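You operate a simulated robot arm through the tools that you are given. There is no shell and no other tool.

You run a simulated robot arm. Do the job below in one go: nothing can be reset, and whatever is moved stays where it is left.

JOB
Mix a green sample: two pumps of blue dye, two of yellow.
Fine: in the beaker; stir it even with the white stick; stick back in its holder, lid on, slide in the middle, no scent.

It is judged by the outcome, as a careful person would: the job done as asked, and still so three seconds after it is handed in. It fails if anything else is knocked over, pushed out of place, dropped, spilled or broken. A push-on lid holds only when it is set on centred and level and pressed home; a screw cap is set on level and turned clockwise until tight.

ROBOT AND FRAMES
A 6-joint arm with a two-finger parallel gripper, fixed in place. Base frame: the origin is at the foot of the arm, x ahead of it, y to its left, z up; the work surface is at about z = 0. Readings come in m, rad, newtons and seconds.
With the tool pointing down near the work surface it reaches from about 0.18 to 0.46 m from the base axis. Its first joint turns from -1.222 to 1.222 rad. Payload 1.9 kg.
The tool frame sits at the grasp point between the pads (the TCP): z along the fingers, y along the line on which they close. The tips reach 0.023 m beyond it. Largest opening 0.094 m; finger width 0.038, thickness 0.01; the body of the gripper, 0.054 by 0.096 m, starts 0.039 m behind the TCP.
Orientation is told as [roll, pitch, yaw] about the base's x, y, z axes, in that order, counted from this pose: with the fingers straight down and closing along the base's y, the tool's x points along the base's -x, its y along +y and its z along -z.

CONTROLS
- The arm moves only by the tool arm_command. Its argument "increments" is a list of rows, each a list of 7 numbers: the shift along the base's x, y, z in m, then the turn, a rotation vector about the base's x, y, z in rad, then the closure, from 0 (fully open) to 1 (shut). In form: [[tx, ty, tz, rx, ry, rz, gripper], ...]. A call has 1 to 20 rows; each row shifts and turns the commanded pose from where the row before left it. Each row takes 0.2 s and may step no farther than 0.05 m and 0.15 rad from the row before; otherwise, or with a gripper value out of range, the whole call is refused. A pose out of reach is approached as far as the arm can. The call stops where the force on the tool passes 40 N (or 10 N more than at its start, if that is more) or the arm is blocked; 0.2 s more then pass. Each finger travels about 0.108 m/s and halts on what it meets, pressing with about 24 N; the grip force reading is that of the motor and also rises with nothing between the fingers. The clock runs only during rows and for 0.2 s after the last one: add rows that do not move to give the fingers time. It gives the time, the measured TCP pose, the force on the tool (base axes), the opening and the grip force at its end, in the units of the frame above (readings bear some noise), with the torque about the TCP (base axes, N m) and any sound that the robot's microphone picked up, and new pictures: "views" is both (left out), scene, wrist or none.
- Cameras (640 x 400 px; columns grow to the right, rows downward): "scene" is fixed at [0.0706, 0.3236, 0.4328]; the picture's right is [-0.62, -0.78, 0.00], its down [-0.38, 0.30, -0.88] and it looks along [0.69, -0.54, -0.48] (base axes); focal length 214 px, centre (320, 200). "wrist" rides on the gripper at [0.086, 0.016, -0.075] in the tool frame; the picture's right is [-0.18, 0.98, 0.00], its down [-0.58, -0.11, -0.81] and it looks along [-0.79, -0.15, 0.59] (tool axes); focal length 243 px, centre (320, 200). There is no depth. A picture from a camera that has moved, and an enlarged one, comes with that camera's place and axes in the base frame and with its lens.
- enlarge(camera, box): a new picture of the part [left, top, right, bottom] of that camera's present view, enlarged. It takes no simulated time.
- job_done(): hands the job in; it is judged then, once.

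Places have to be worked out from the pictures, the camera data and where the tool is seen. Open the gripper and draw the arm clear of the work before you hand the job in, unless the task says otherwise.

The tools are called as name(argument=value, ...) on one line, values as JSON. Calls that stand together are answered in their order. arm_command: Moves the arm, as the interface text tells. Its arguments: {"type":"object","properties":{"increments":{"type":"array","items":{"type":"array","items":{"type":"number"}}},"views":{"type":"string","enum":["both","scene","wrist","none"]}},"required":["increments"]} The other tools are called the same way: enlarge (camera, box) takes an enlarged picture of a part of a camera's view; job_done () hands the job in.

At the start:

```text
time: 0.0
tool_pos: [0.1982, 0.1086, 0.4353]
tool_rot: [0.002, 0.0, 0.001]
ft_force: [0.1, 0.8, -0.5]
torque: [-0.02, 0.01, -0.01]
opening: 0.094
finger_force: 0.1
```

scene: 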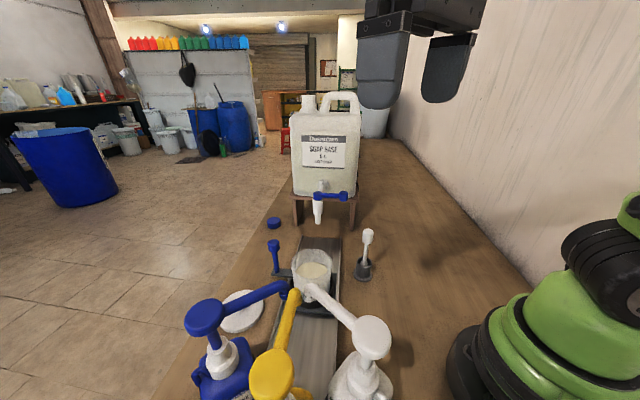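
wrist: 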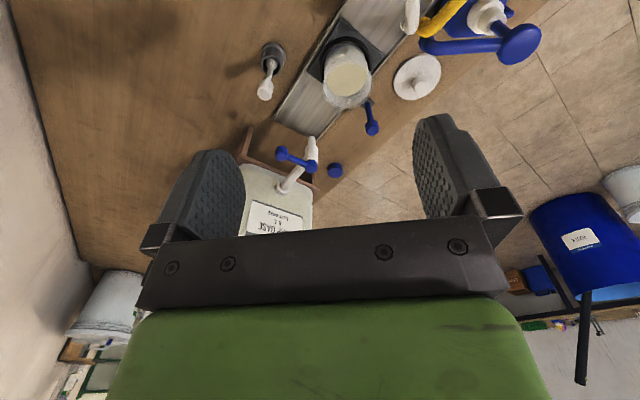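

I'll first look closely at the work area in both views before moving anything.

enlarge(camera="scene", box=[180, 200, 420, 400])

enlarge(camera="wrist", box=[220, 0, 560, 220])

enlarge(camera="scene", box=[240, 200, 400, 300])

```text
2.00 times, centred on (300, 300) of scene
camera zoom: at [0.0706, 0.3236, 0.4328], right [-0.62, -0.78, 0.0], down [-0.38, 0.3, -0.88], along [0.69, -0.54, -0.48], focal length 429 px, centre (360, 0)
```

zoom: 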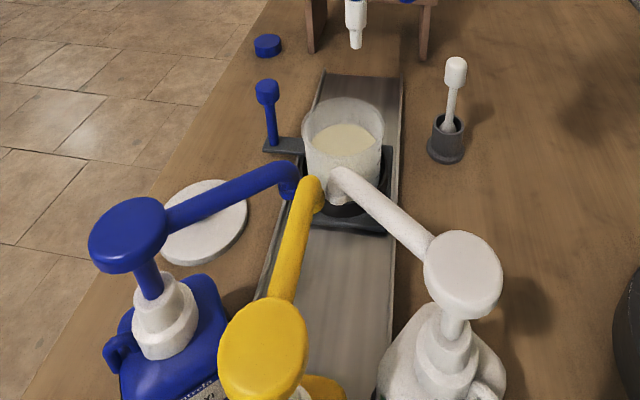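

```text
1.82 times, centred on (390, 110) of wrist
camera zoom: at [0.1112, 0.1252, 0.5092], right [0.18, 0.98, 0.0], down [0.58, -0.11, 0.81], along [0.79, -0.15, -0.59], focal length 441 px, centre (193, 364)
```

zoom: 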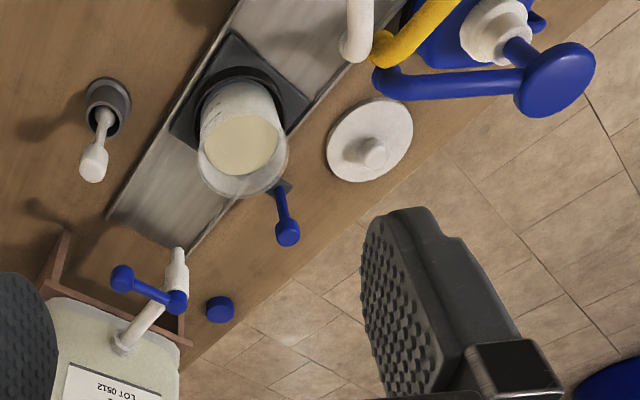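

```text
4.00 times, centred on (320, 250) of scene
camera zoom: at [0.0706, 0.3236, 0.4328], right [-0.62, -0.78, 0.0], down [-0.38, 0.3, -0.88], along [0.69, -0.54, -0.48], focal length 858 px, centre (320, 0)
```

zoom: 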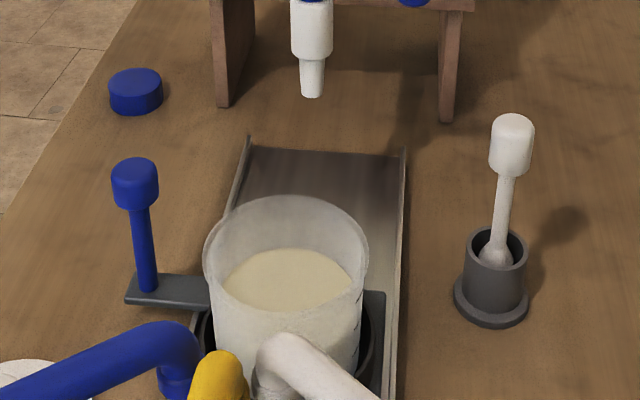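

The rail runs diagonally, about −44°. The carriage and beaker sit near (0.33, 0.14), the spouts converge near (0.27, 0.23), the stick holder is near (0.30, 0), and the lid is near (0.40, 0.28). I'll stay high and turn the wrist camera toward the pumps for a second viewpoint.

arm_command(increments=[[0, -0.02, 0.0, 0, 0, 0.13, 0], [0, -0.02, 0.0, 0, 0, 0.13, 0], [0, -0.02, 0.0, 0, 0, 0.13, 0], [0, -0.02, 0.0, 0, 0, 0.13, 0], [0, -0.02, 0.0, 0, 0, 0.13, 0], [0, -0.02, 0.0, 0, 0, 0.13, 0], [0, -0.01, 0.0, 0, 0, 0.13, 0], [0, -0.01, 0.0, 0, 0, 0.13, 0], [0, 0, 0, 0, 0, 0.0, 0]])

```text
time: 2.0
tool_pos: [0.1962, -0.0325, 0.4357]
tool_rot: [0.0, 0.0, 1.041]
ft_force: [1.6, 0.5, -0.8]
torque: [-0.03, 0.02, 0.02]
opening: 0.0938
finger_force: 0.1
camera wrist: at [0.1394, -0.0979, 0.5096], right [-0.76, 0.66, 0.0], down [0.39, 0.45, 0.81], along [0.53, 0.61, -0.59], focal length 243 px, centre (320, 200)
```

scene: 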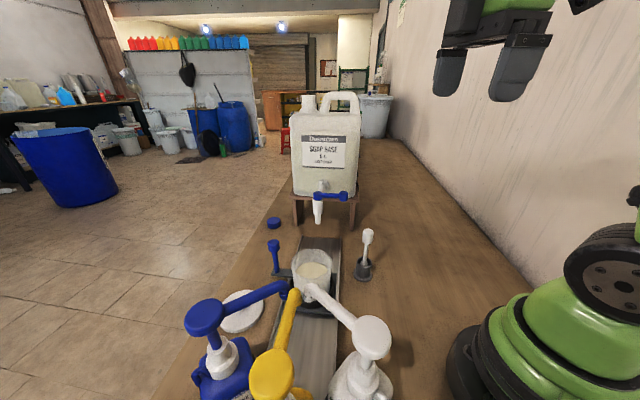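
wrist: 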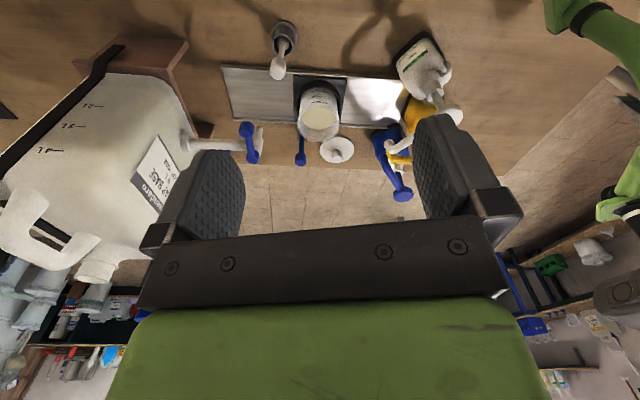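

From here the wrist camera sees the whole rail and the pumps, so I'll zoom in to measure positions.

enlarge(camera="wrist", box=[200, 20, 360, 170])

enlarge(camera="wrist", box=[320, 20, 480, 210])

```text
2.67 times, centred on (280, 95) of wrist
camera zoom: at [0.1394, -0.0979, 0.5096], right [-0.76, 0.66, 0.0], down [0.39, 0.45, 0.81], along [0.53, 0.61, -0.59], focal length 647 px, centre (427, 480)
```

zoom: 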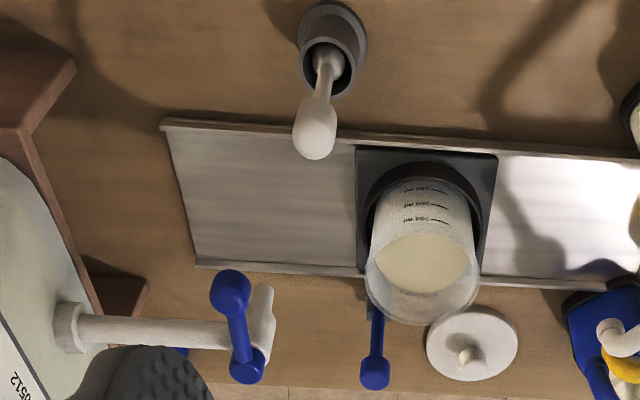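

```text
2.11 times, centred on (400, 115) of wrist
camera zoom: at [0.1394, -0.0979, 0.5096], right [-0.76, 0.66, 0.0], down [0.39, 0.45, 0.81], along [0.53, 0.61, -0.59], focal length 511 px, centre (152, 379)
```

zoom: 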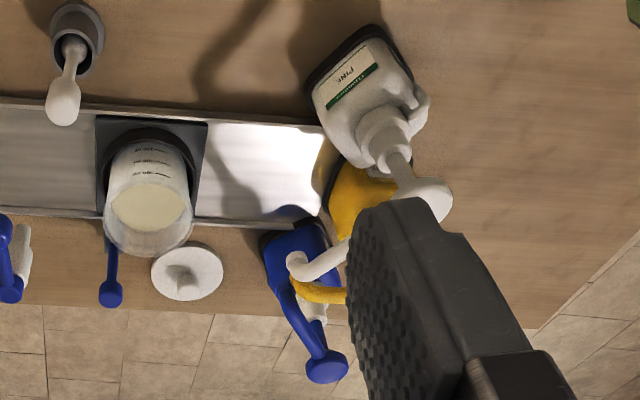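

The tap (s≈0.27), the spouts (s≈0.025) and the carriage (s≈0.15) all lie along the rail, so the slide is in the middle now. I'll check the gripper's shape for a camera body, and look again at the pumps and the carriage.

enlarge(camera="scene", box=[420, 0, 640, 120])

enlarge(camera="scene", box=[180, 270, 400, 400])

enlarge(camera="wrist", box=[270, 60, 370, 180])

```text
2.91 times, centred on (530, 60) of scene
camera zoom: at [0.0706, 0.3236, 0.4328], right [-0.62, -0.78, 0.0], down [-0.38, 0.3, -0.88], along [0.69, -0.54, -0.48], focal length 624 px, centre (-291, 607)
```

zoom: 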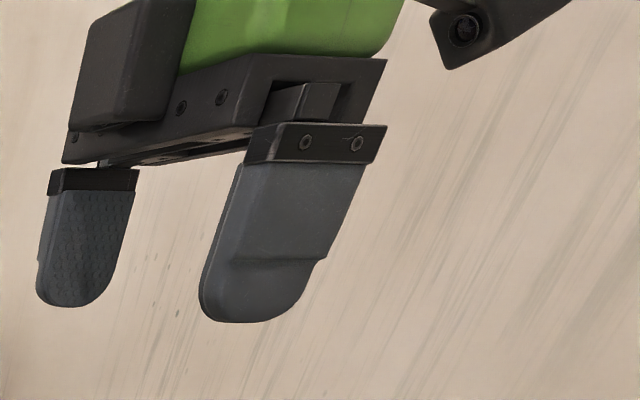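

```text
2.91 times, centred on (290, 335) of scene
camera zoom: at [0.0706, 0.3236, 0.4328], right [-0.62, -0.78, 0.0], down [-0.38, 0.3, -0.88], along [0.69, -0.54, -0.48], focal length 624 px, centre (407, -193)
```

zoom: 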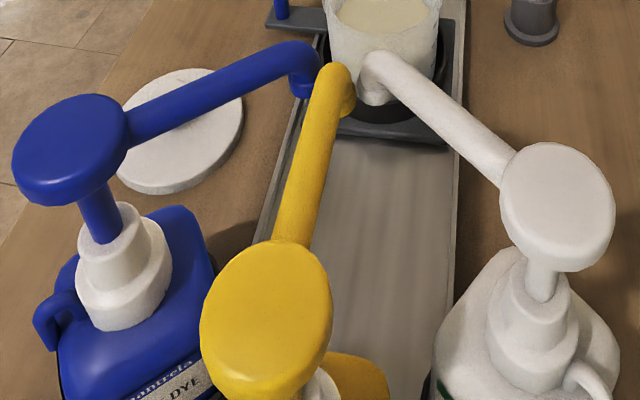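

```text
3.33 times, centred on (320, 120) of wrist
camera zoom: at [0.1394, -0.0979, 0.5096], right [-0.76, 0.66, 0.0], down [0.39, 0.45, 0.81], along [0.53, 0.61, -0.59], focal length 809 px, centre (320, 467)
```

zoom: 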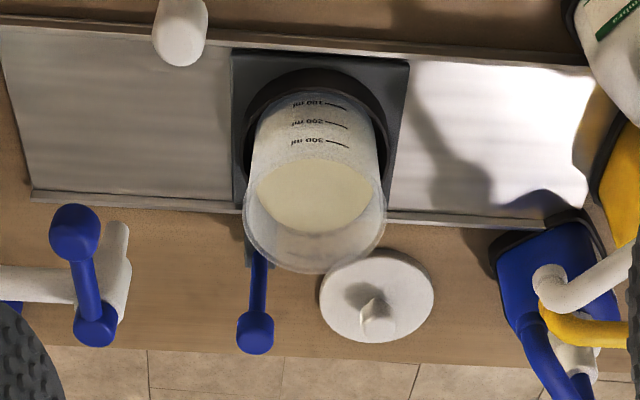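

The zoomed scene view shows the camera on a bracket at the tool's +x side, so I'll keep that side away from the pumps. I'll turn to yaw ≈ −135°, which puts the camera outward and the fingers closing along the rail, staying high.

arm_command(increments=[[0.005, 0, 0, 0, 0, -0.15, 0], [0.005, 0, 0, 0, 0, -0.15, 0], [0.005, 0, 0, 0, 0, -0.15, 0], [0.005, 0, 0, 0, 0, -0.15, 0], [0.005, 0, 0, 0, 0, -0.15, 0], [0.005, 0, 0, 0, 0, -0.15, 0], [0.005, 0, 0, 0, 0, -0.15, 0], [0.005, 0, 0, 0, 0, -0.15, 0], [0.005, 0, 0, 0, 0, -0.15, 0], [0.005, 0, 0, 0, 0, -0.15, 0], [0, 0, 0, 0, 0, -0.15, 0], [0, 0, 0, 0, 0, -0.15, 0], [0, 0, 0, 0, 0, -0.15, 0], [0, 0, 0, 0, 0, -0.15, 0], [0, 0, 0, 0, 0, -0.15, 0], [0, 0, 0, 0, 0, -0.15, 0], [0, 0, 0, 0, 0, -0.15, 0], [0, 0, 0, 0, 0, -0.15, 0]], views="both")

```text
time: 5.8
tool_pos: [0.2482, -0.0308, 0.4354]
tool_rot: [0.0, -0.001, -1.663]
ft_force: [0.2, -0.5, 0.4]
torque: [0.03, -0.03, -0.03]
opening: 0.0941
finger_force: 0.0
camera wrist: at [0.2714, 0.0542, 0.5091], right [0.96, -0.27, 0.0], down [-0.16, -0.57, 0.81], along [-0.22, -0.78, -0.59], focal length 243 px, centre (320, 200)
```

scene: 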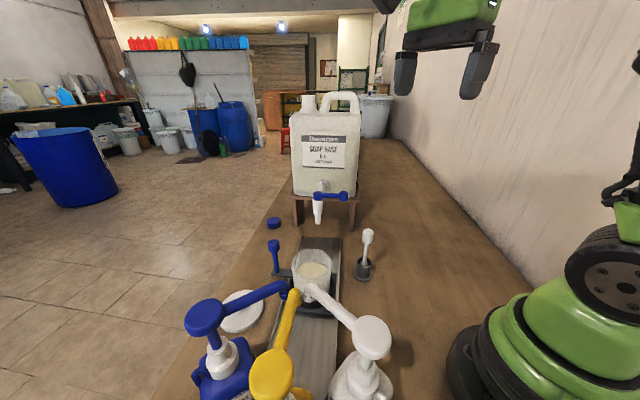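
wrist: 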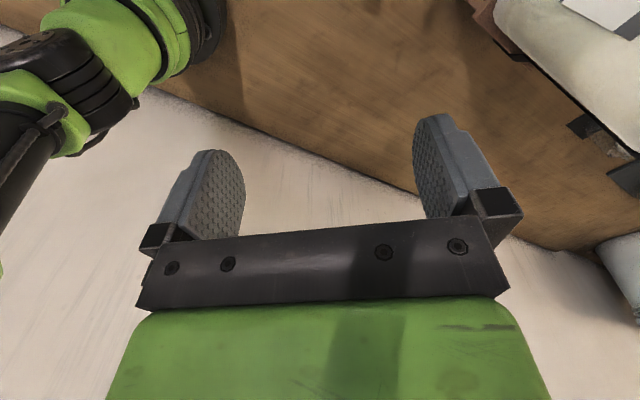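

The turn is going fine. I'll finish it to −2.356 rad and travel high toward a point above the slide handle, estimated at (0.436, 0.172), to see how far the vertical tool reaches.

arm_command(increments=[[0, 0.0, -0.02, 0, 0, -0.1386, 0], [0, 0.0, -0.02, 0, 0, -0.1386, 0], [0, 0, -0.02, 0, 0, -0.1386, 0], [0, 0, -0.02, 0, 0, -0.1386, 0], [0, 0, -0.02, 0, 0, -0.1386, 0], [0.0188, 0.0203, -0.005, 0, 0, 0, 0], [0.0188, 0.0203, -0.005, 0, 0, 0, 0], [0.0188, 0.0203, -0.005, 0, 0, 0, 0], [0.0188, 0.0203, -0.005, 0, 0, 0, 0], [0.0188, 0.0203, -0.005, 0, 0, 0, 0], [0.0188, 0.0203, -0.005, 0, 0, 0, 0], [0.0188, 0.0203, -0.005, 0, 0, 0, 0], [0.0188, 0.0203, -0.005, 0, 0, 0, 0], [0, 0, 0, 0, 0, 0, 0]], views="both")

```text
time: 8.8
tool_pos: [0.3957, 0.1308, 0.2952]
tool_rot: [0.002, -0.002, -2.351]
ft_force: [0.0, -0.5, -0.1]
torque: [-0.01, -0.01, 0.01]
opening: 0.094
finger_force: 0.1
camera wrist: at [0.468, 0.1814, 0.3701], right [0.57, -0.82, 0.0], down [-0.49, -0.34, 0.81], along [-0.66, -0.46, -0.59], focal length 243 px, centre (320, 200)
```

scene: 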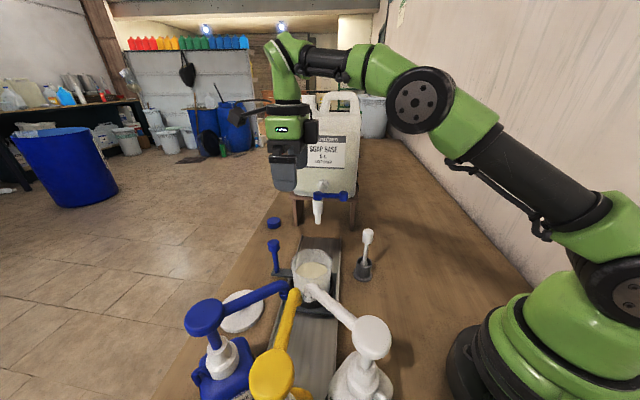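
wrist: 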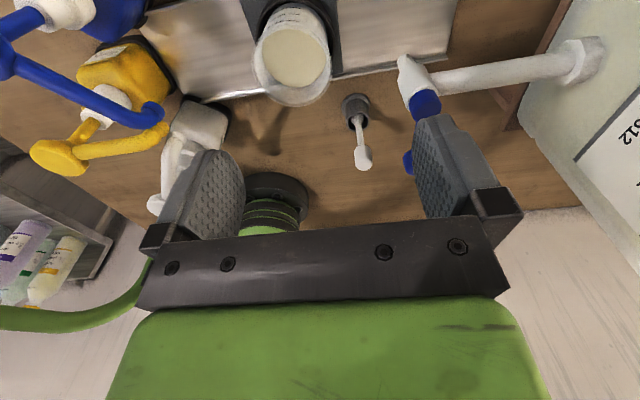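

Tracking is accurate so far. I'll continue to above the handle and a bit lower to test reach.

arm_command(increments=[[0.01, 0.01, -0.02, 0, 0, 0, 0], [0.01, 0.01, -0.02, 0, 0, 0, 0], [0.01, 0.01, -0.02, 0, 0, 0, 0], [0.0075, 0.01, -0.02, 0, 0, 0, 0], [0, 0, -0.02, 0, 0, 0, 0], [0, 0, 0, 0, 0, 0, 0]], views="both")

```text
time: 10.2
tool_pos: [0.4164, 0.1732, 0.1904]
tool_rot: [-0.001, 0.001, -2.352]
ft_force: [0.3, 0.7, 0.3]
torque: [0.01, -0.03, 0.02]
opening: 0.094
finger_force: 0.0
out of reach, approached as far as the arm can: row 2, 3, 4
camera wrist: at [0.4889, 0.2244, 0.2644], right [0.57, -0.82, 0.0], down [-0.49, -0.34, 0.81], along [-0.66, -0.46, -0.59], focal length 243 px, centre (320, 200)
```

scene: 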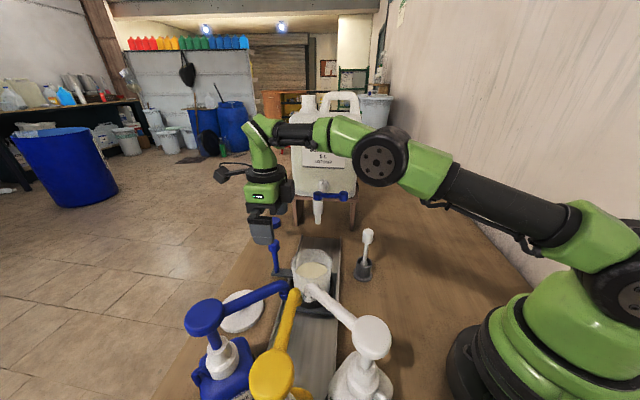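
wrist: 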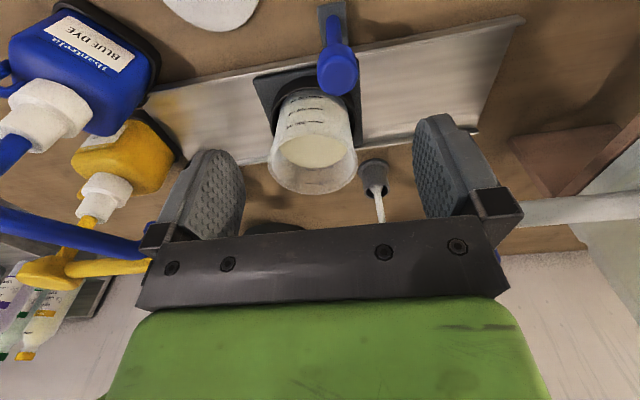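

The knob sits at about (0.435, 0.171), its top near z≈0.117, just beyond the vertical reach. I'll turn to yaw ≈ −π so the gripper's narrow side will face the blue spout later and the camera sits outward. A small outward lean about y gains the missing reach.

arm_command(increments=[[0, 0, 0, 0, 0, -0.1316, 0], [0, 0, 0, 0, 0, -0.1316, 0], [0, 0, 0, 0, 0, -0.1316, 0], [0, 0, 0, 0, 0, -0.1316, 0], [0, 0, 0, 0, 0, -0.1316, 0], [0, 0, 0, 0, 0, -0.1316, 0], [0, 0, 0, 0, -0.1, 0, 0], [0, 0, 0, 0, -0.1, 0, 0], [0, 0, 0, 0, 0, 0, 0]], views="both")

```text
time: 12.2
tool_pos: [0.4464, 0.1858, 0.1957]
tool_rot: [0.003, 0.2, -3.141]
ft_force: [0.1, 0.9, 0.3]
torque: [0.02, -0.03, -0.01]
opening: 0.094
finger_force: 0.0
out of reach, approached as far as the arm can: row 7, 8
camera wrist: at [0.5164, 0.1694, 0.2856], right [-0.18, -0.98, -0.03], down [-0.73, 0.11, 0.68], along [-0.66, 0.15, -0.74], focal length 243 px, centre (320, 200)
```

scene: 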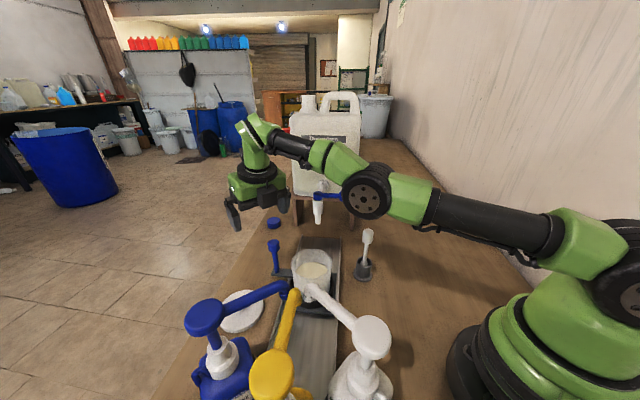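
wrist: 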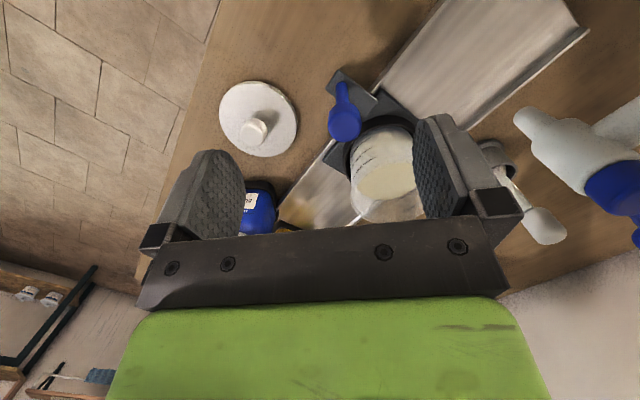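

The arm has converged a bit off, beyond its reach at this height. I'll go down some, where reach grows, and read the pose again.

arm_command(increments=[[0, 0, -0.015, 0, 0, 0, 0], [0, 0, -0.015, 0, 0, 0, 0], [0, 0, 0, 0, 0, 0, 0]], views="wrist")

```text
time: 13.0
tool_pos: [0.4497, 0.1869, 0.1659]
tool_rot: [0.002, 0.199, -3.142]
ft_force: [0.1, 0.5, 0.2]
torque: [0.0, 0.02, 0.0]
opening: 0.094
finger_force: 0.0
out of reach, approached as far as the arm can: row 2
camera wrist: at [0.5202, 0.1718, 0.2559], right [-0.18, -0.98, -0.03], down [-0.73, 0.11, 0.68], along [-0.66, 0.15, -0.74], focal length 243 px, centre (320, 200)
```

wrist: 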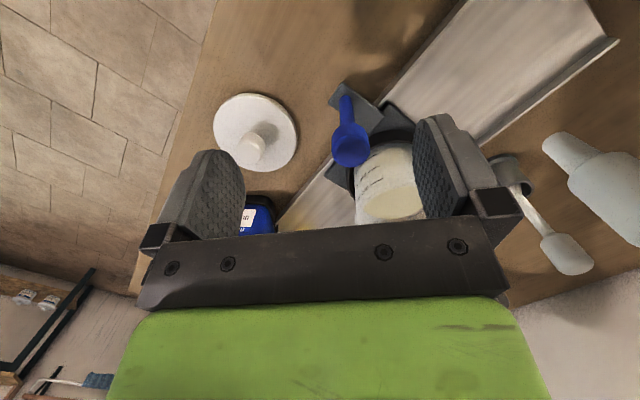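

Measured TCP is (0.4497, 0.1869, 0.166) and the knob is at about (0.437, 0.172). I'll shift over it and go down to z≈0.13 first.

arm_command(increments=[[-0.0065, -0.0075, 0, 0, 0, 0, 0], [-0.0062, -0.0074, 0, 0, 0, 0, 0], [0, 0, -0.012, 0, 0, 0, 0], [0, 0, 0, 0, 0, 0, 0]], views="both")

```text
time: 14.0
tool_pos: [0.456, 0.1793, 0.1568]
tool_rot: [0.003, 0.199, -3.142]
ft_force: [0.3, -0.1, -0.2]
torque: [-0.02, -0.01, -0.02]
opening: 0.094
finger_force: 0.1
out of reach, approached as far as the arm can: row 1, 2
camera wrist: at [0.5249, 0.1638, 0.2458], right [-0.18, -0.98, -0.03], down [-0.73, 0.11, 0.68], along [-0.66, 0.15, -0.74], focal length 243 px, centre (320, 200)
```

scene: 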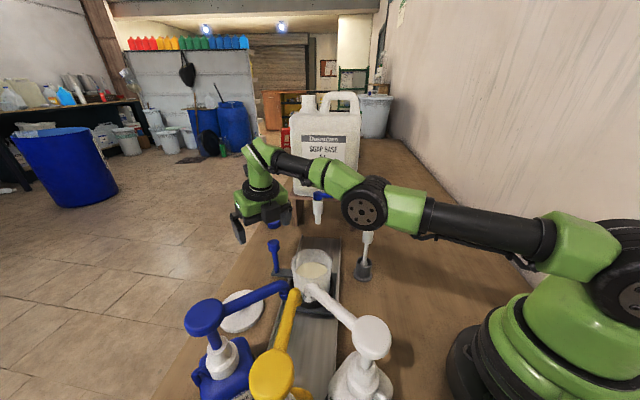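
wrist: 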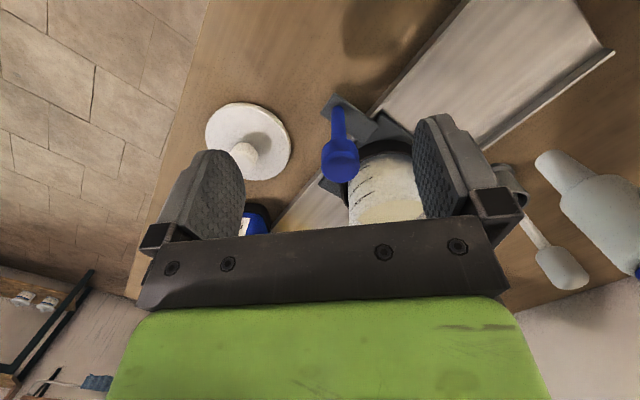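

The reach limit makes the pose wander near full stretch. I'll command a clear retreat inward to get solidly back in reach, then re-approach.

arm_command(increments=[[-0.03, -0.012, 0.0, 0, 0, 0, 0], [0, 0, 0, 0, 0, 0, 0], [0, 0, 0, 0, 0, 0, 0]], views="wrist")

```text
time: 14.8
tool_pos: [0.4549, 0.1805, 0.1572]
tool_rot: [0.003, 0.199, -3.141]
ft_force: [-0.8, 0.0, -0.4]
torque: [0.0, -0.01, 0.03]
opening: 0.0938
finger_force: 0.0
out of reach, approached as far as the arm can: row 1
camera wrist: at [0.5247, 0.1639, 0.2472], right [-0.18, -0.98, -0.04], down [-0.73, 0.11, 0.68], along [-0.66, 0.15, -0.74], focal length 243 px, centre (320, 200)
```

wrist: 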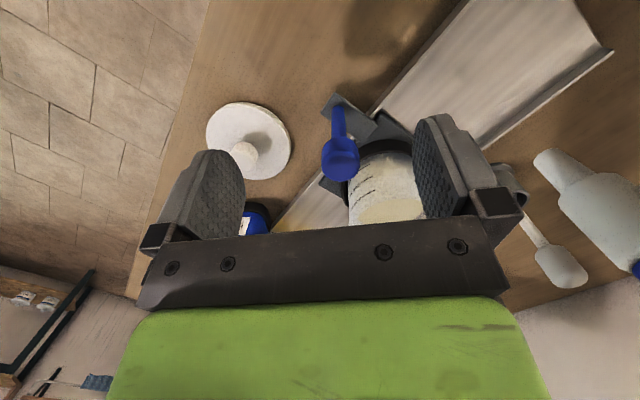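

It's stuck at the fully stretched configuration. I'll try lifting while retreating inward so the elbow bends.

arm_command(increments=[[-0.03, -0.012, 0.03, 0, 0, 0, 0], [-0.03, -0.012, 0.02, 0, 0, 0, 0], [0, 0, 0, 0, 0, 0, 0]], views="none")

```text
time: 15.6
tool_pos: [0.4486, 0.1805, 0.202]
tool_rot: [0.001, 0.199, -3.14]
ft_force: [-0.9, -0.5, -0.2]
torque: [0.01, -0.01, 0.02]
opening: 0.0941
finger_force: 0.0
out of reach, approached as far as the arm can: row 1, 2
```

Still held at full stretch (r≈0.484 at z≈0.2). I'll try undoing the lean with a lift, which should release the outward demand.

arm_command(increments=[[0, 0, 0.02, 0, 0.1, 0, 0], [0, 0, 0.02, 0, 0.1, 0, 0], [-0.04, -0.015, 0.0, 0, 0, 0, 0], [0, 0, 0, 0, 0, 0, 0]], views="scene")

```text
time: 16.6
tool_pos: [0.4089, 0.1753, 0.232]
tool_rot: [0.002, -0.003, -3.142]
ft_force: [0.1, 1.0, 0.2]
torque: [0.03, 0.01, -0.03]
opening: 0.094
finger_force: 0.1
out of reach, approached as far as the arm can: row 1, 2, 3
```

scene: 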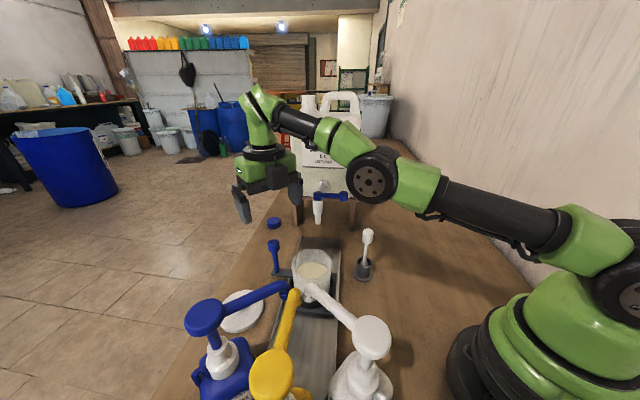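

Now vertical again at r≈0.445. I'll probe whether an inward step alone now works.

arm_command(increments=[[-0.045, -0.018, 0.0, 0, 0, 0, 0], [-0.045, -0.018, 0.0, 0, 0, 0, 0], [0, 0, 0, 0, 0, 0, 0]], views="none")

arm_command(increments=[[0, 0, 0.04, 0, 0, 0, 0], [0, 0, 0.04, 0, 0, 0, 0], [0, 0, 0, 0, 0, 0, 0]], views="none")

```text
time: 17.4
tool_pos: [0.4058, 0.1745, 0.2402]
tool_rot: [0.002, 0.0, -3.143]
ft_force: [0.2, 0.8, -0.1]
torque: [0.02, 0.01, 0.0]
opening: 0.094
finger_force: 0.0
out of reach, approached as far as the arm can: row 1, 2
```

```text
time: 18.2
tool_pos: [0.3741, 0.1915, 0.3026]
tool_rot: [-0.001, 0.0, 3.143]
ft_force: [-0.2, 0.1, 0.8]
torque: [-0.01, -0.01, -0.03]
opening: 0.094
finger_force: 0.0
out of reach, approached as far as the arm can: row 1, 2
```

The arm is still hugging its limit surface, so I'll suspect the yaw near −π. I'll rotate yaw back toward −2.4 here at safe height and retest.

arm_command(increments=[[0, 0, 0, 0, 0, 0.15, 0], [0, 0, 0, 0, 0, 0.15, 0], [0, 0, 0, 0, 0, 0.15, 0], [0, 0, 0, 0, 0, 0.15, 0], [0, 0, 0, 0, 0, 0.15, 0], [0, 0, 0, 0, 0, 0, 0]], views="none")

arm_command(increments=[[-0.03, -0.012, 0.0, 0, 0, 0, 0], [0, 0, 0, 0, 0, 0, 0]], views="none")

```text
time: 19.6
tool_pos: [0.3753, 0.1914, 0.3]
tool_rot: [0.001, 0.003, -2.389]
ft_force: [-0.5, -0.2, -0.4]
torque: [0.01, -0.02, 0.01]
opening: 0.094
finger_force: 0.1
```

```text
time: 20.2
tool_pos: [0.3765, 0.1918, 0.3011]
tool_rot: [0.0, 0.003, -2.393]
ft_force: [0.0, -0.4, -0.7]
torque: [0.02, -0.03, -0.02]
opening: 0.0942
finger_force: 0.1
out of reach, approached as far as the arm can: row 1
```

At a straight elbow, a small inward shift needs a large elbow bend, so big steps may be failing on joint rate. I'll try very small inward steps that grow.

arm_command(increments=[[-0.0009, -0.0004, 0.0, 0, 0, 0, 0], [-0.0009, -0.0004, 0.0, 0, 0, 0, 0], [-0.0009, -0.0004, 0.0, 0, 0, 0, 0], [-0.0018, -0.0008, 0.0, 0, 0, 0, 0], [-0.0018, -0.0008, 0.0, 0, 0, 0, 0], [-0.0027, -0.0012, 0.0, 0, 0, 0, 0], [-0.0027, -0.0012, 0.0, 0, 0, 0, 0], [-0.0036, -0.0016, 0.0, 0, 0, 0, 0], [-0.0036, -0.0016, 0.0, 0, 0, 0, 0], [-0.0054, -0.0024, 0.0, 0, 0, 0, 0], [-0.0054, -0.0024, 0.0, 0, 0, 0, 0], [0, 0, 0, 0, 0, 0, 0]], views="none")

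```text
time: 22.8
tool_pos: [0.3702, 0.191, 0.3069]
tool_rot: [0.0, -0.002, -2.39]
ft_force: [0.9, 0.5, 0.2]
torque: [0.04, 0.0, -0.02]
opening: 0.0941
finger_force: 0.0
out of reach, approached as far as the arm can: row 5, 7, 8, 9, 10, 11
```

Sliding along the limit surface again. Going straight down at constant radius should take the arm inside its reach sphere and bend the elbow, and there is free space below here down to z≈0.2.

arm_command(increments=[[0, 0, -0.006, 0, 0, 0, 0], [0, 0, -0.006, 0, 0, 0, 0], [0, 0, -0.01, 0, 0, 0, 0], [0, 0, -0.01, 0, 0, 0, 0], [0, 0, -0.01, 0, 0, 0, 0], [0, 0, -0.01, 0, 0, 0, 0], [0, 0, -0.01, 0, 0, 0, 0], [0, 0, -0.01, 0, 0, 0, 0], [0, 0, 0, 0, 0, 0, 0]], views="none")

```text
time: 24.8
tool_pos: [0.3916, 0.2, 0.2457]
tool_rot: [0.0, 0.0, -2.392]
ft_force: [-0.9, 1.0, -0.5]
torque: [-0.02, 0.0, 0.03]
opening: 0.094
finger_force: 0.1
out of reach, approached as far as the arm can: row 2, 3, 4, 5, 7, 8
```

Still on the sphere, so the elbow seems clamped on the wrong side of straight. I'll nudge outward and down to push it through straight, then inward gently.

arm_command(increments=[[0.01, 0.005, -0.01, 0, 0, 0, 0], [0, 0, -0.01, 0, 0, 0, 0], [-0.003, -0.0015, -0.005, 0, 0, 0, 0], [-0.004, -0.002, -0.005, 0, 0, 0, 0], [-0.006, -0.003, -0.002, 0, 0, 0, 0], [-0.008, -0.004, 0, 0, 0, 0, 0], [-0.01, -0.005, 0, 0, 0, 0, 0], [0, 0, 0, 0, 0, 0, 0]], views="scene")

```text
time: 26.6
tool_pos: [0.3947, 0.2045, 0.2299]
tool_rot: [0.0, 0.0, -2.39]
ft_force: [-0.2, 0.4, 0.3]
torque: [0.0, 0.02, 0.01]
opening: 0.0938
finger_force: 0.2
out of reach, approached as far as the arm can: row 1, 3, 4, 5, 6, 7
```

scene: 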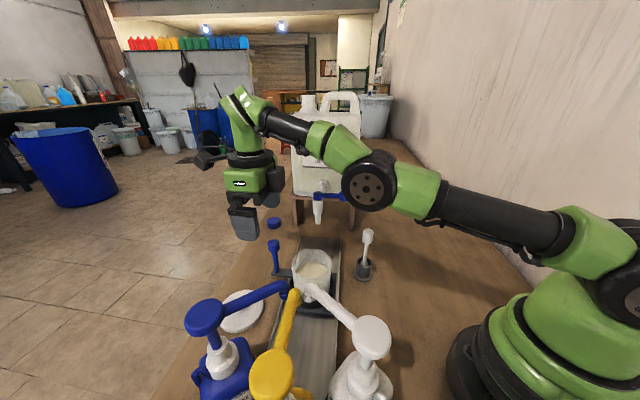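

Compared with my first pass (elbow high), the elbow now sits on or below the shoulder–wrist line, so it's clamped elbow-down. I'll push outward firmly, then straight down so the elbow flips up.

arm_command(increments=[[0.035, 0.018, 0.0, 0, 0, 0, 0], [0, 0, -0.03, 0, 0, 0, 0], [0, 0, -0.02, 0, 0, 0, 0], [0, 0, 0, 0, 0, 0, 0]], views="none")

arm_command(increments=[[-0.005, -0.0025, 0, 0, 0, 0, 0], [0, 0, 0, 0, 0, 0, 0]], views="none")

```text
time: 27.6
tool_pos: [0.399, 0.2021, 0.1784]
tool_rot: [0.0, 0.0, -2.39]
ft_force: [0.5, -0.8, 0.7]
torque: [0.0, 0.01, 0.03]
opening: 0.0939
finger_force: 0.0
out of reach, approached as far as the arm can: row 1
```

```text
time: 28.2
tool_pos: [0.3931, 0.1996, 0.1784]
tool_rot: [0.0, -0.001, -2.391]
ft_force: [0.3, 0.6, 0.8]
torque: [-0.03, 0.0, -0.01]
opening: 0.0939
finger_force: 0.1
```

That freed it: the inward step was followed exactly. I'll retract further and rise a little to a comfortable posture.

arm_command(increments=[[-0.008, -0.004, 0, 0, 0, 0, 0], [-0.012, -0.006, 0, 0, 0, 0, 0], [-0.016, -0.008, 0.01, 0, 0, 0, 0], [-0.02, -0.01, 0.01, 0, 0, 0, 0], [0, 0, 0, 0, 0, 0, 0]], views="both")

```text
time: 29.4
tool_pos: [0.338, 0.1726, 0.1987]
tool_rot: [-0.001, 0.0, -2.392]
ft_force: [1.2, -1.2, 0.5]
torque: [0.03, 0.02, 0.01]
opening: 0.094
finger_force: 0.0
camera wrist: at [0.4112, 0.22, 0.2723], right [0.54, -0.84, 0.0], down [-0.5, -0.32, 0.81], along [-0.68, -0.43, -0.59], focal length 243 px, centre (320, 200)
```

scene: 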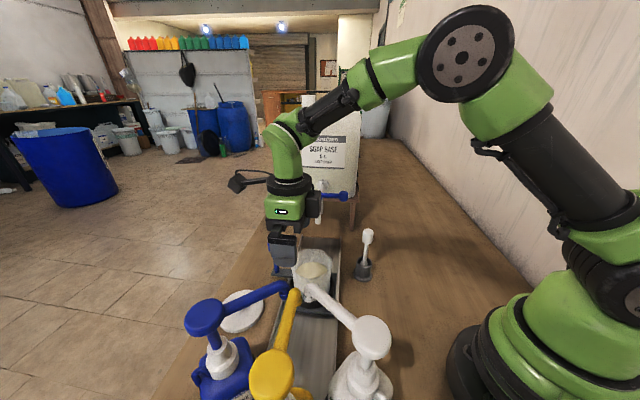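
wrist: 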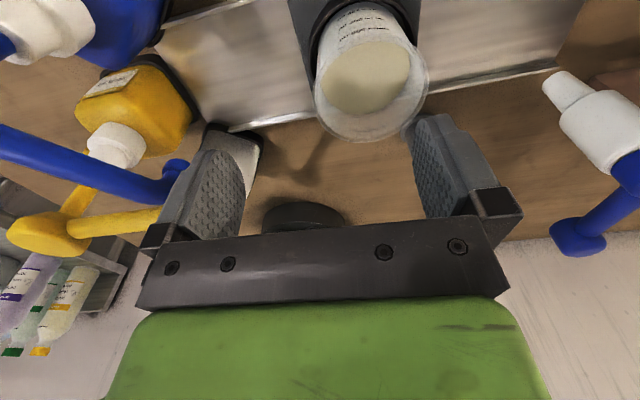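

The elbow is up again. Now, inside the workspace, I'll turn the yaw to −π and add a 0.2 rad outward lean before extending.

arm_command(increments=[[0, 0, 0.01, 0, 0, -0.15, 0], [0, 0, 0.01, 0, 0, -0.15, 0], [0, 0, 0, 0, 0, -0.15, 0], [0, 0, 0, 0, 0, -0.15, 0], [0, 0, 0, 0, 0, -0.15, 0], [0, 0, 0, 0, -0.1, 0, 0], [0, 0, 0, 0, -0.1, 0, 0], [0.02, 0, 0, 0, 0, 0, 0], [0.02, 0, 0, 0, 0, 0, 0], [0.02, 0, -0.02, 0, 0, 0, 0], [0.02, 0, -0.02, 0, 0, 0, 0], [0.01, 0, -0.02, 0, 0, 0, 0], [0, 0, 0, 0, 0, 0, 0]], views="both")

```text
time: 32.2
tool_pos: [0.4646, 0.1461, 0.1979]
tool_rot: [0.002, 0.2, -3.142]
ft_force: [-0.2, 0.5, 0.5]
torque: [0.01, 0.03, 0.0]
opening: 0.0942
finger_force: 0.0
out of reach, approached as far as the arm can: row 4, 5, 6, 7, 8, 9, 10, 11, 12
camera wrist: at [0.5332, 0.1308, 0.2868], right [-0.18, -0.98, -0.04], down [-0.73, 0.11, 0.67], along [-0.66, 0.15, -0.74], focal length 243 px, centre (320, 200)
```

scene: 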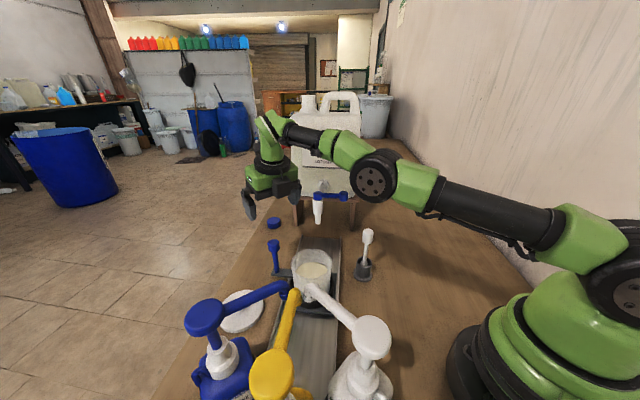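
wrist: 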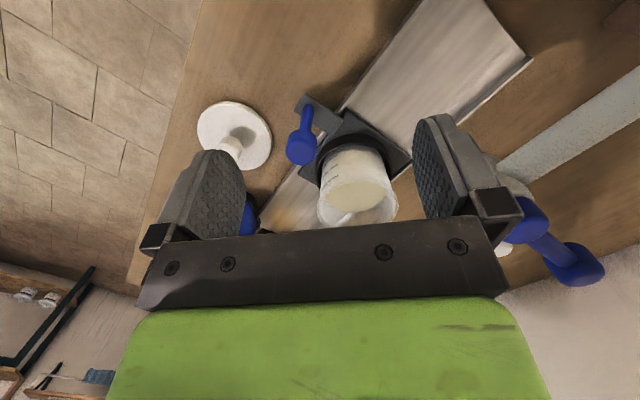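

Turning past about −2.85 rad seems to hit a wrist limit and stretched the arm out toward the tap, so I'll not go beyond that. I'll undo the lean and yaw here while moving away from the tap (+y).

arm_command(increments=[[0, 0.01, 0.01, 0, 0.1, 0, 0], [0, 0.01, 0.01, 0, 0.1, 0, 0], [0, 0.01, 0, 0, 0, 0.15, 0], [0, 0.01, 0, 0, 0, 0.15, 0], [0, 0.01, 0, 0, 0, 0.15, 0], [0, 0, 0, 0, 0, 0.15, 0], [0, 0, 0, 0, 0, 0.15, 0], [0, 0, 0, 0, 0, 0, 0]], views="scene")

```text
time: 34.0
tool_pos: [0.4099, 0.1924, 0.205]
tool_rot: [0.002, 0.0, -2.388]
ft_force: [0.3, 0.3, 0.2]
torque: [-0.01, 0.03, -0.02]
opening: 0.0938
finger_force: 0.0
out of reach, approached as far as the arm can: row 1, 2, 4, 5
```

scene: 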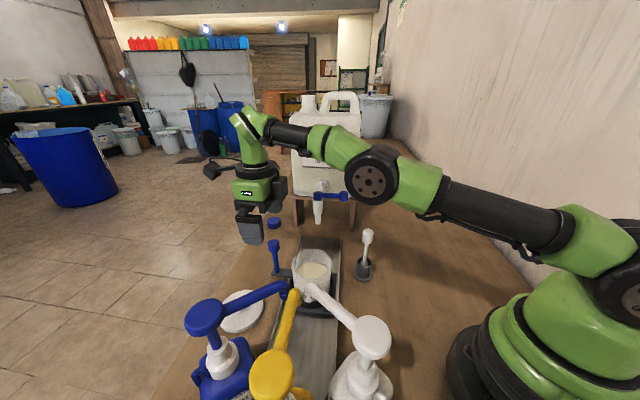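

I'll slide up a little first for vertical room, then repeat the outward-then-down trick to get the elbow up.

arm_command(increments=[[-0.01, -0.005, 0.025, 0, 0, 0, 0], [-0.01, -0.005, 0.02, 0, 0, 0, 0], [0.035, 0.018, 0.0, 0, 0, 0, 0], [0, 0, -0.03, 0, 0, 0, 0], [0, 0, -0.02, 0, 0, 0, 0], [-0.003, -0.0015, 0, 0, 0, 0, 0], [0, 0, 0, 0, 0, 0, 0]], views="none")

```text
time: 35.6
tool_pos: [0.395, 0.1861, 0.2]
tool_rot: [0.0, 0.0, -2.391]
ft_force: [0.2, -0.5, 0.4]
torque: [0.01, -0.02, -0.03]
opening: 0.0939
finger_force: 0.0
out of reach, approached as far as the arm can: row 3
```

Free again. I'll retract to a comfortable spot and rotate the other way round (positive) toward +π, watching for limit flags.

arm_command(increments=[[-0.01, -0.005, 0.01, 0, 0, 0, 0], [-0.02, -0.01, 0.02, 0, 0, 0, 0], [-0.03, -0.015, 0.03, 0, 0, 0, 0], [-0.03, -0.015, 0.03, 0, 0, 0, 0], [0, 0, 0, 0, 0, 0.15, 0], [0, 0, 0, 0, 0, 0.15, 0], [0, 0, 0, 0, 0, 0.15, 0], [0, 0, 0, 0, 0, 0.15, 0], [0, 0, 0, 0, 0, 0.15, 0], [0, 0, 0, 0, 0, 0.15, 0], [0, 0, 0, 0, 0, 0.15, 0], [0, 0, 0, 0, 0, 0.15, 0], [0, 0, 0, 0, 0, 0.15, 0], [0, 0, 0, 0, 0, 0.15, 0], [0, 0, 0, 0, 0, 0.15, 0], [0, 0, 0, 0, 0, 0.15, 0], [0, 0, 0, 0, 0, 0.15, 0], [0, 0, 0, 0, 0, 0.15, 0], [0, 0, 0, 0, 0, 0.15, 0], [0, 0, 0, 0, 0, 0.15, 0]], views="both")

```text
time: 39.8
tool_pos: [0.3054, 0.1406, 0.2886]
tool_rot: [0.002, -0.001, 0.012]
ft_force: [0.0, -0.6, 0.9]
torque: [-0.01, 0.01, 0.02]
opening: 0.0938
finger_force: 0.0
camera wrist: at [0.2174, 0.156, 0.363], right [0.17, 0.98, 0.0], down [0.58, -0.1, 0.81], along [0.79, -0.14, -0.59], focal length 243 px, centre (320, 200)
```

scene: 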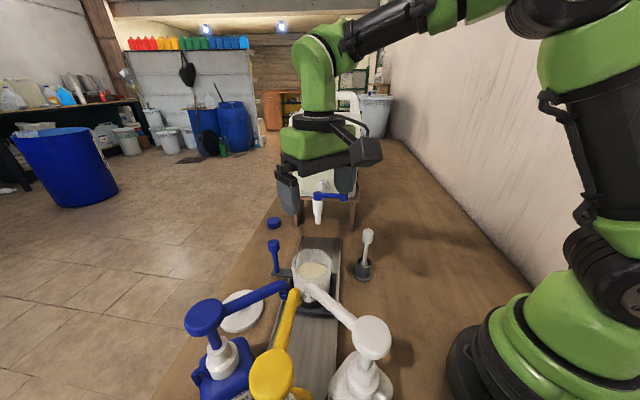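
wrist: 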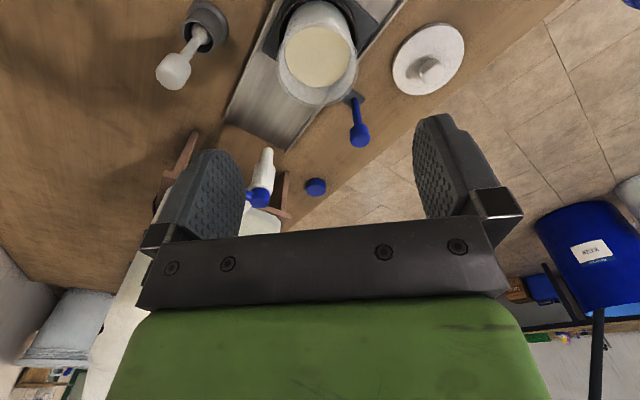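

No flags, so I'll continue rotating to about +3.0 rad.

arm_command(increments=[[0, 0, 0, 0, 0, 0.15, 0], [0, 0, 0, 0, 0, 0.15, 0], [0, 0, 0, 0, 0, 0.15, 0], [0, 0, 0, 0, 0, 0.15, 0], [0, 0, 0, 0, 0, 0.15, 0], [0, 0, 0, 0, 0, 0.15, 0], [0, 0, 0, 0, 0, 0.15, 0], [0, 0, 0, 0, 0, 0.15, 0], [0, 0, 0, 0, 0, 0.15, 0], [0, 0, 0, 0, 0, 0.15, 0], [0, 0, 0, 0, 0, 0.15, 0], [0, 0, 0, 0, 0, 0.15, 0], [0, 0, 0, 0, 0, 0.15, 0], [0, 0, 0, 0, 0, 0.15, 0], [0, 0, 0, 0, 0, 0.15, 0], [0, 0, 0, 0, 0, 0.15, 0], [0, 0, 0, 0, 0, 0.15, 0], [0, 0, 0, 0, 0, 0.15, 0], [0, 0, 0, 0, 0, 0.15, 0]], views="scene")

```text
time: 43.8
tool_pos: [0.3046, 0.1404, 0.2881]
tool_rot: [0.001, 0.0, 2.859]
ft_force: [-0.7, -0.3, 0.6]
torque: [-0.04, 0.03, 0.03]
opening: 0.0937
finger_force: 0.0
```

scene: 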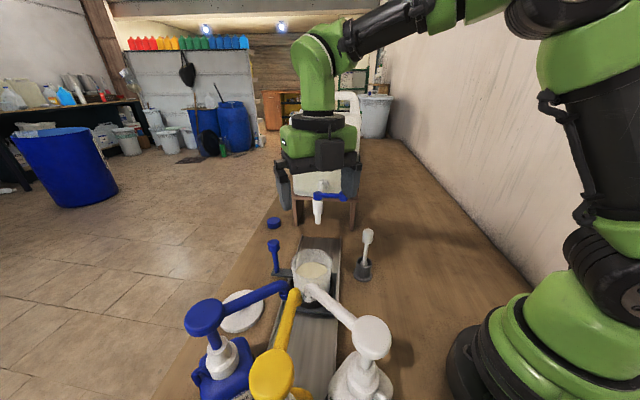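

All good at +2.86. Final bit to +π and a 0.24 rad outward lean, still at this comfortable position.

arm_command(increments=[[0, 0, 0, 0, 0, 0.14, 0], [0, 0, 0, 0, 0, 0.14, 0], [0, 0, 0, 0, -0.12, 0, 0], [0, 0, 0, 0, -0.12, 0, 0], [0, 0, 0, 0, 0, 0, 0]], views="none")

```text
time: 45.0
tool_pos: [0.2866, 0.1565, 0.2734]
tool_rot: [0.0, 0.24, 3.137]
ft_force: [-0.2, 0.5, 0.3]
torque: [0.01, 0.0, -0.02]
opening: 0.0941
finger_force: 0.1
out of reach, approached as far as the arm can: row 2
```

Yaw just hits the other wrist limit near +π, so yaw ≈ 2.9 is the choice. I'll rotate back 0.24 (the lean turns along with it) and extend toward the handle at z≈0.2.

arm_command(increments=[[0, 0, 0, 0, 0, -0.12, 0], [0, 0, 0, 0, 0, -0.12, 0], [0.0247, 0.0027, -0.0147, 0, 0, 0, 0], [0.0247, 0.0027, -0.0147, 0, 0, 0, 0], [0.0247, 0.0027, -0.0147, 0, 0, 0, 0], [0.0247, 0.0027, -0.0147, 0, 0, 0, 0], [0.0247, 0.0027, -0.0147, 0, 0, 0, 0], [0, 0, 0, 0, 0, 0, 0]], views="both")

```text
time: 46.8
tool_pos: [0.4101, 0.1709, 0.2]
tool_rot: [0.001, 0.241, 2.897]
ft_force: [-0.5, 0.4, 0.0]
torque: [-0.01, 0.0, 0.0]
opening: 0.0942
finger_force: 0.1
camera wrist: at [0.4693, 0.1386, 0.2927], right [-0.41, -0.91, -0.04], down [-0.71, 0.29, 0.64], along [-0.57, 0.3, -0.76], focal length 243 px, centre (320, 200)
```

scene: 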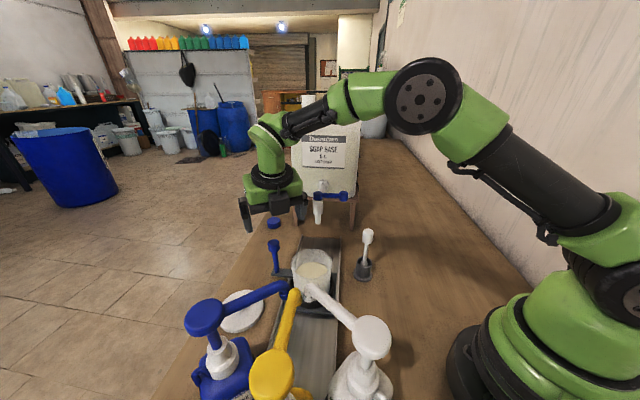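
wrist: 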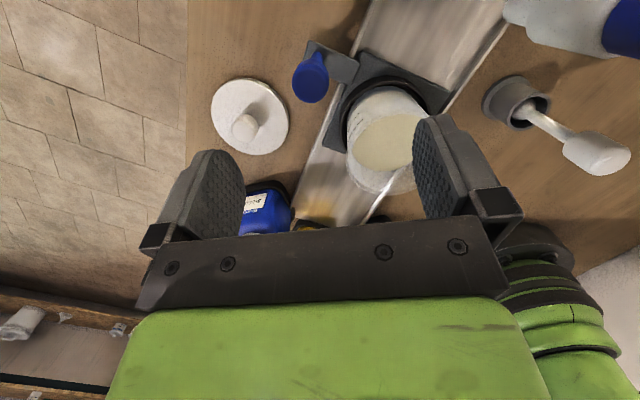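

Exact, with no flags. The elbow is clearly up. I'll continue to right above the knob at z≈0.145.

arm_command(increments=[[0.01, 0.0, -0.02, 0, 0, 0, 0], [0.01, 0.0, -0.02, 0, 0, 0, 0], [0.006, 0.0006, -0.012, 0, 0, 0, 0], [0, 0, 0, 0, 0, 0, 0]], views="both")

```text
time: 47.8
tool_pos: [0.434, 0.1706, 0.1472]
tool_rot: [-0.001, 0.239, 2.896]
ft_force: [0.4, -0.2, 0.1]
torque: [-0.02, 0.04, -0.01]
opening: 0.0938
finger_force: 0.1
camera wrist: at [0.4943, 0.1387, 0.2402], right [-0.41, -0.91, -0.04], down [-0.71, 0.29, 0.65], along [-0.57, 0.3, -0.76], focal length 243 px, centre (320, 200)
```

scene: 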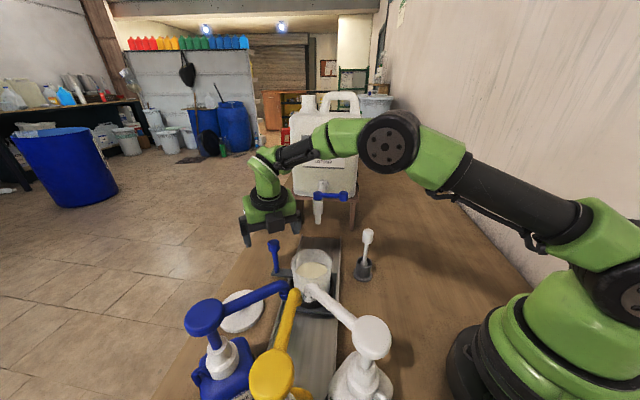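
wrist: 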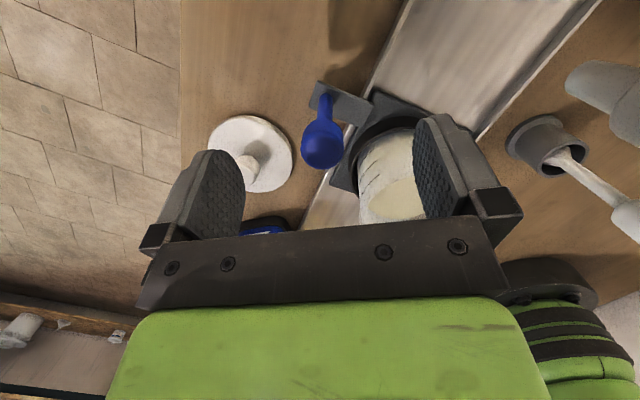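

The knob is at about (0.435, 0.172), right between the fingers. I'll descend to grip height z≈0.104 and look.

arm_command(increments=[[0.001, 0.0014, -0.015, 0, 0, 0, 0], [0, 0, -0.015, 0, 0, 0, 0], [0, 0, -0.013, 0, 0, 0, 0], [0, 0, 0, 0, 0, 0, 0]], views="both")

```text
time: 48.8
tool_pos: [0.4362, 0.1714, 0.1051]
tool_rot: [-0.001, 0.241, 2.896]
ft_force: [-0.3, 0.1, 0.3]
torque: [-0.01, -0.04, -0.03]
opening: 0.0939
finger_force: 0.0
camera wrist: at [0.496, 0.1411, 0.1977], right [-0.41, -0.91, -0.04], down [-0.71, 0.29, 0.64], along [-0.57, 0.3, -0.76], focal length 243 px, centre (320, 200)
```

scene: 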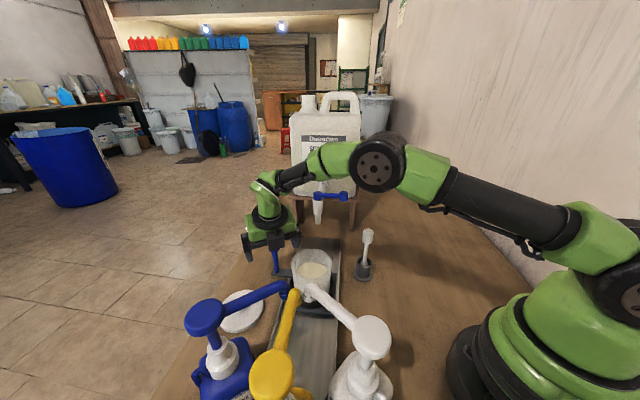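
wrist: 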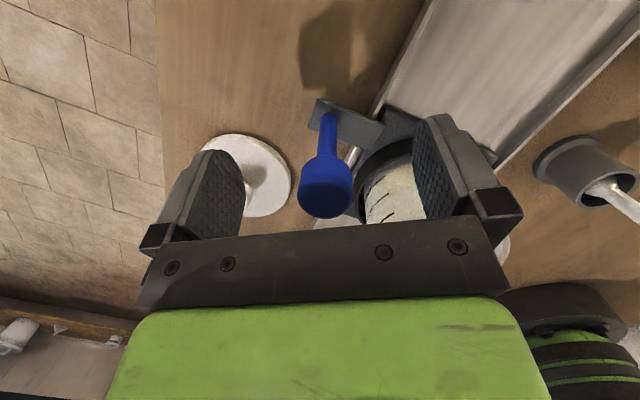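

The knob is well between the pads, so I'll close on it.

arm_command(increments=[[0, 0, 0, 0, 0, 0, 0.5], [0, 0, 0, 0, 0, 0, 1], [0, 0, 0, 0, 0, 0, 1], [0, 0, 0, 0, 0, 0, 1]], views="both")

```text
time: 49.8
tool_pos: [0.4358, 0.1699, 0.1054]
tool_rot: [0.002, 0.237, 2.891]
ft_force: [-2.0, -3.5, 0.9]
torque: [0.27, -0.02, 0.16]
opening: 0.0259
finger_force: 45.3
stopped in row 4: the force on the tool passed its limit at 42 N (the readings are from after the stop); the commanded pose is now the measured one
camera wrist: at [0.4958, 0.1396, 0.1972], right [-0.42, -0.91, -0.04], down [-0.7, 0.29, 0.65], along [-0.58, 0.3, -0.76], focal length 243 px, centre (320, 200)
```

scene: 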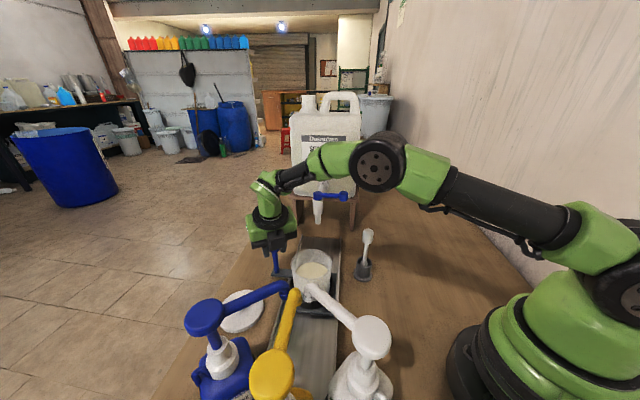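
wrist: 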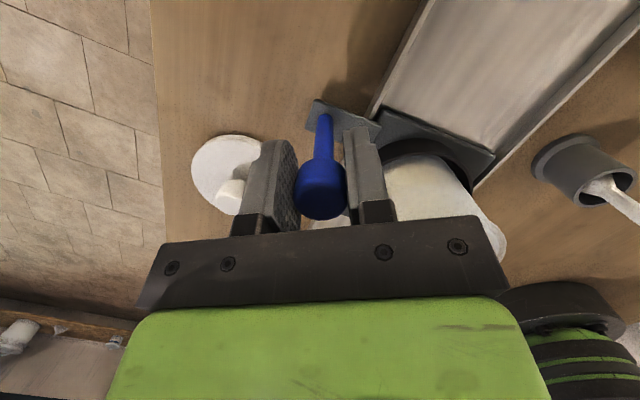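

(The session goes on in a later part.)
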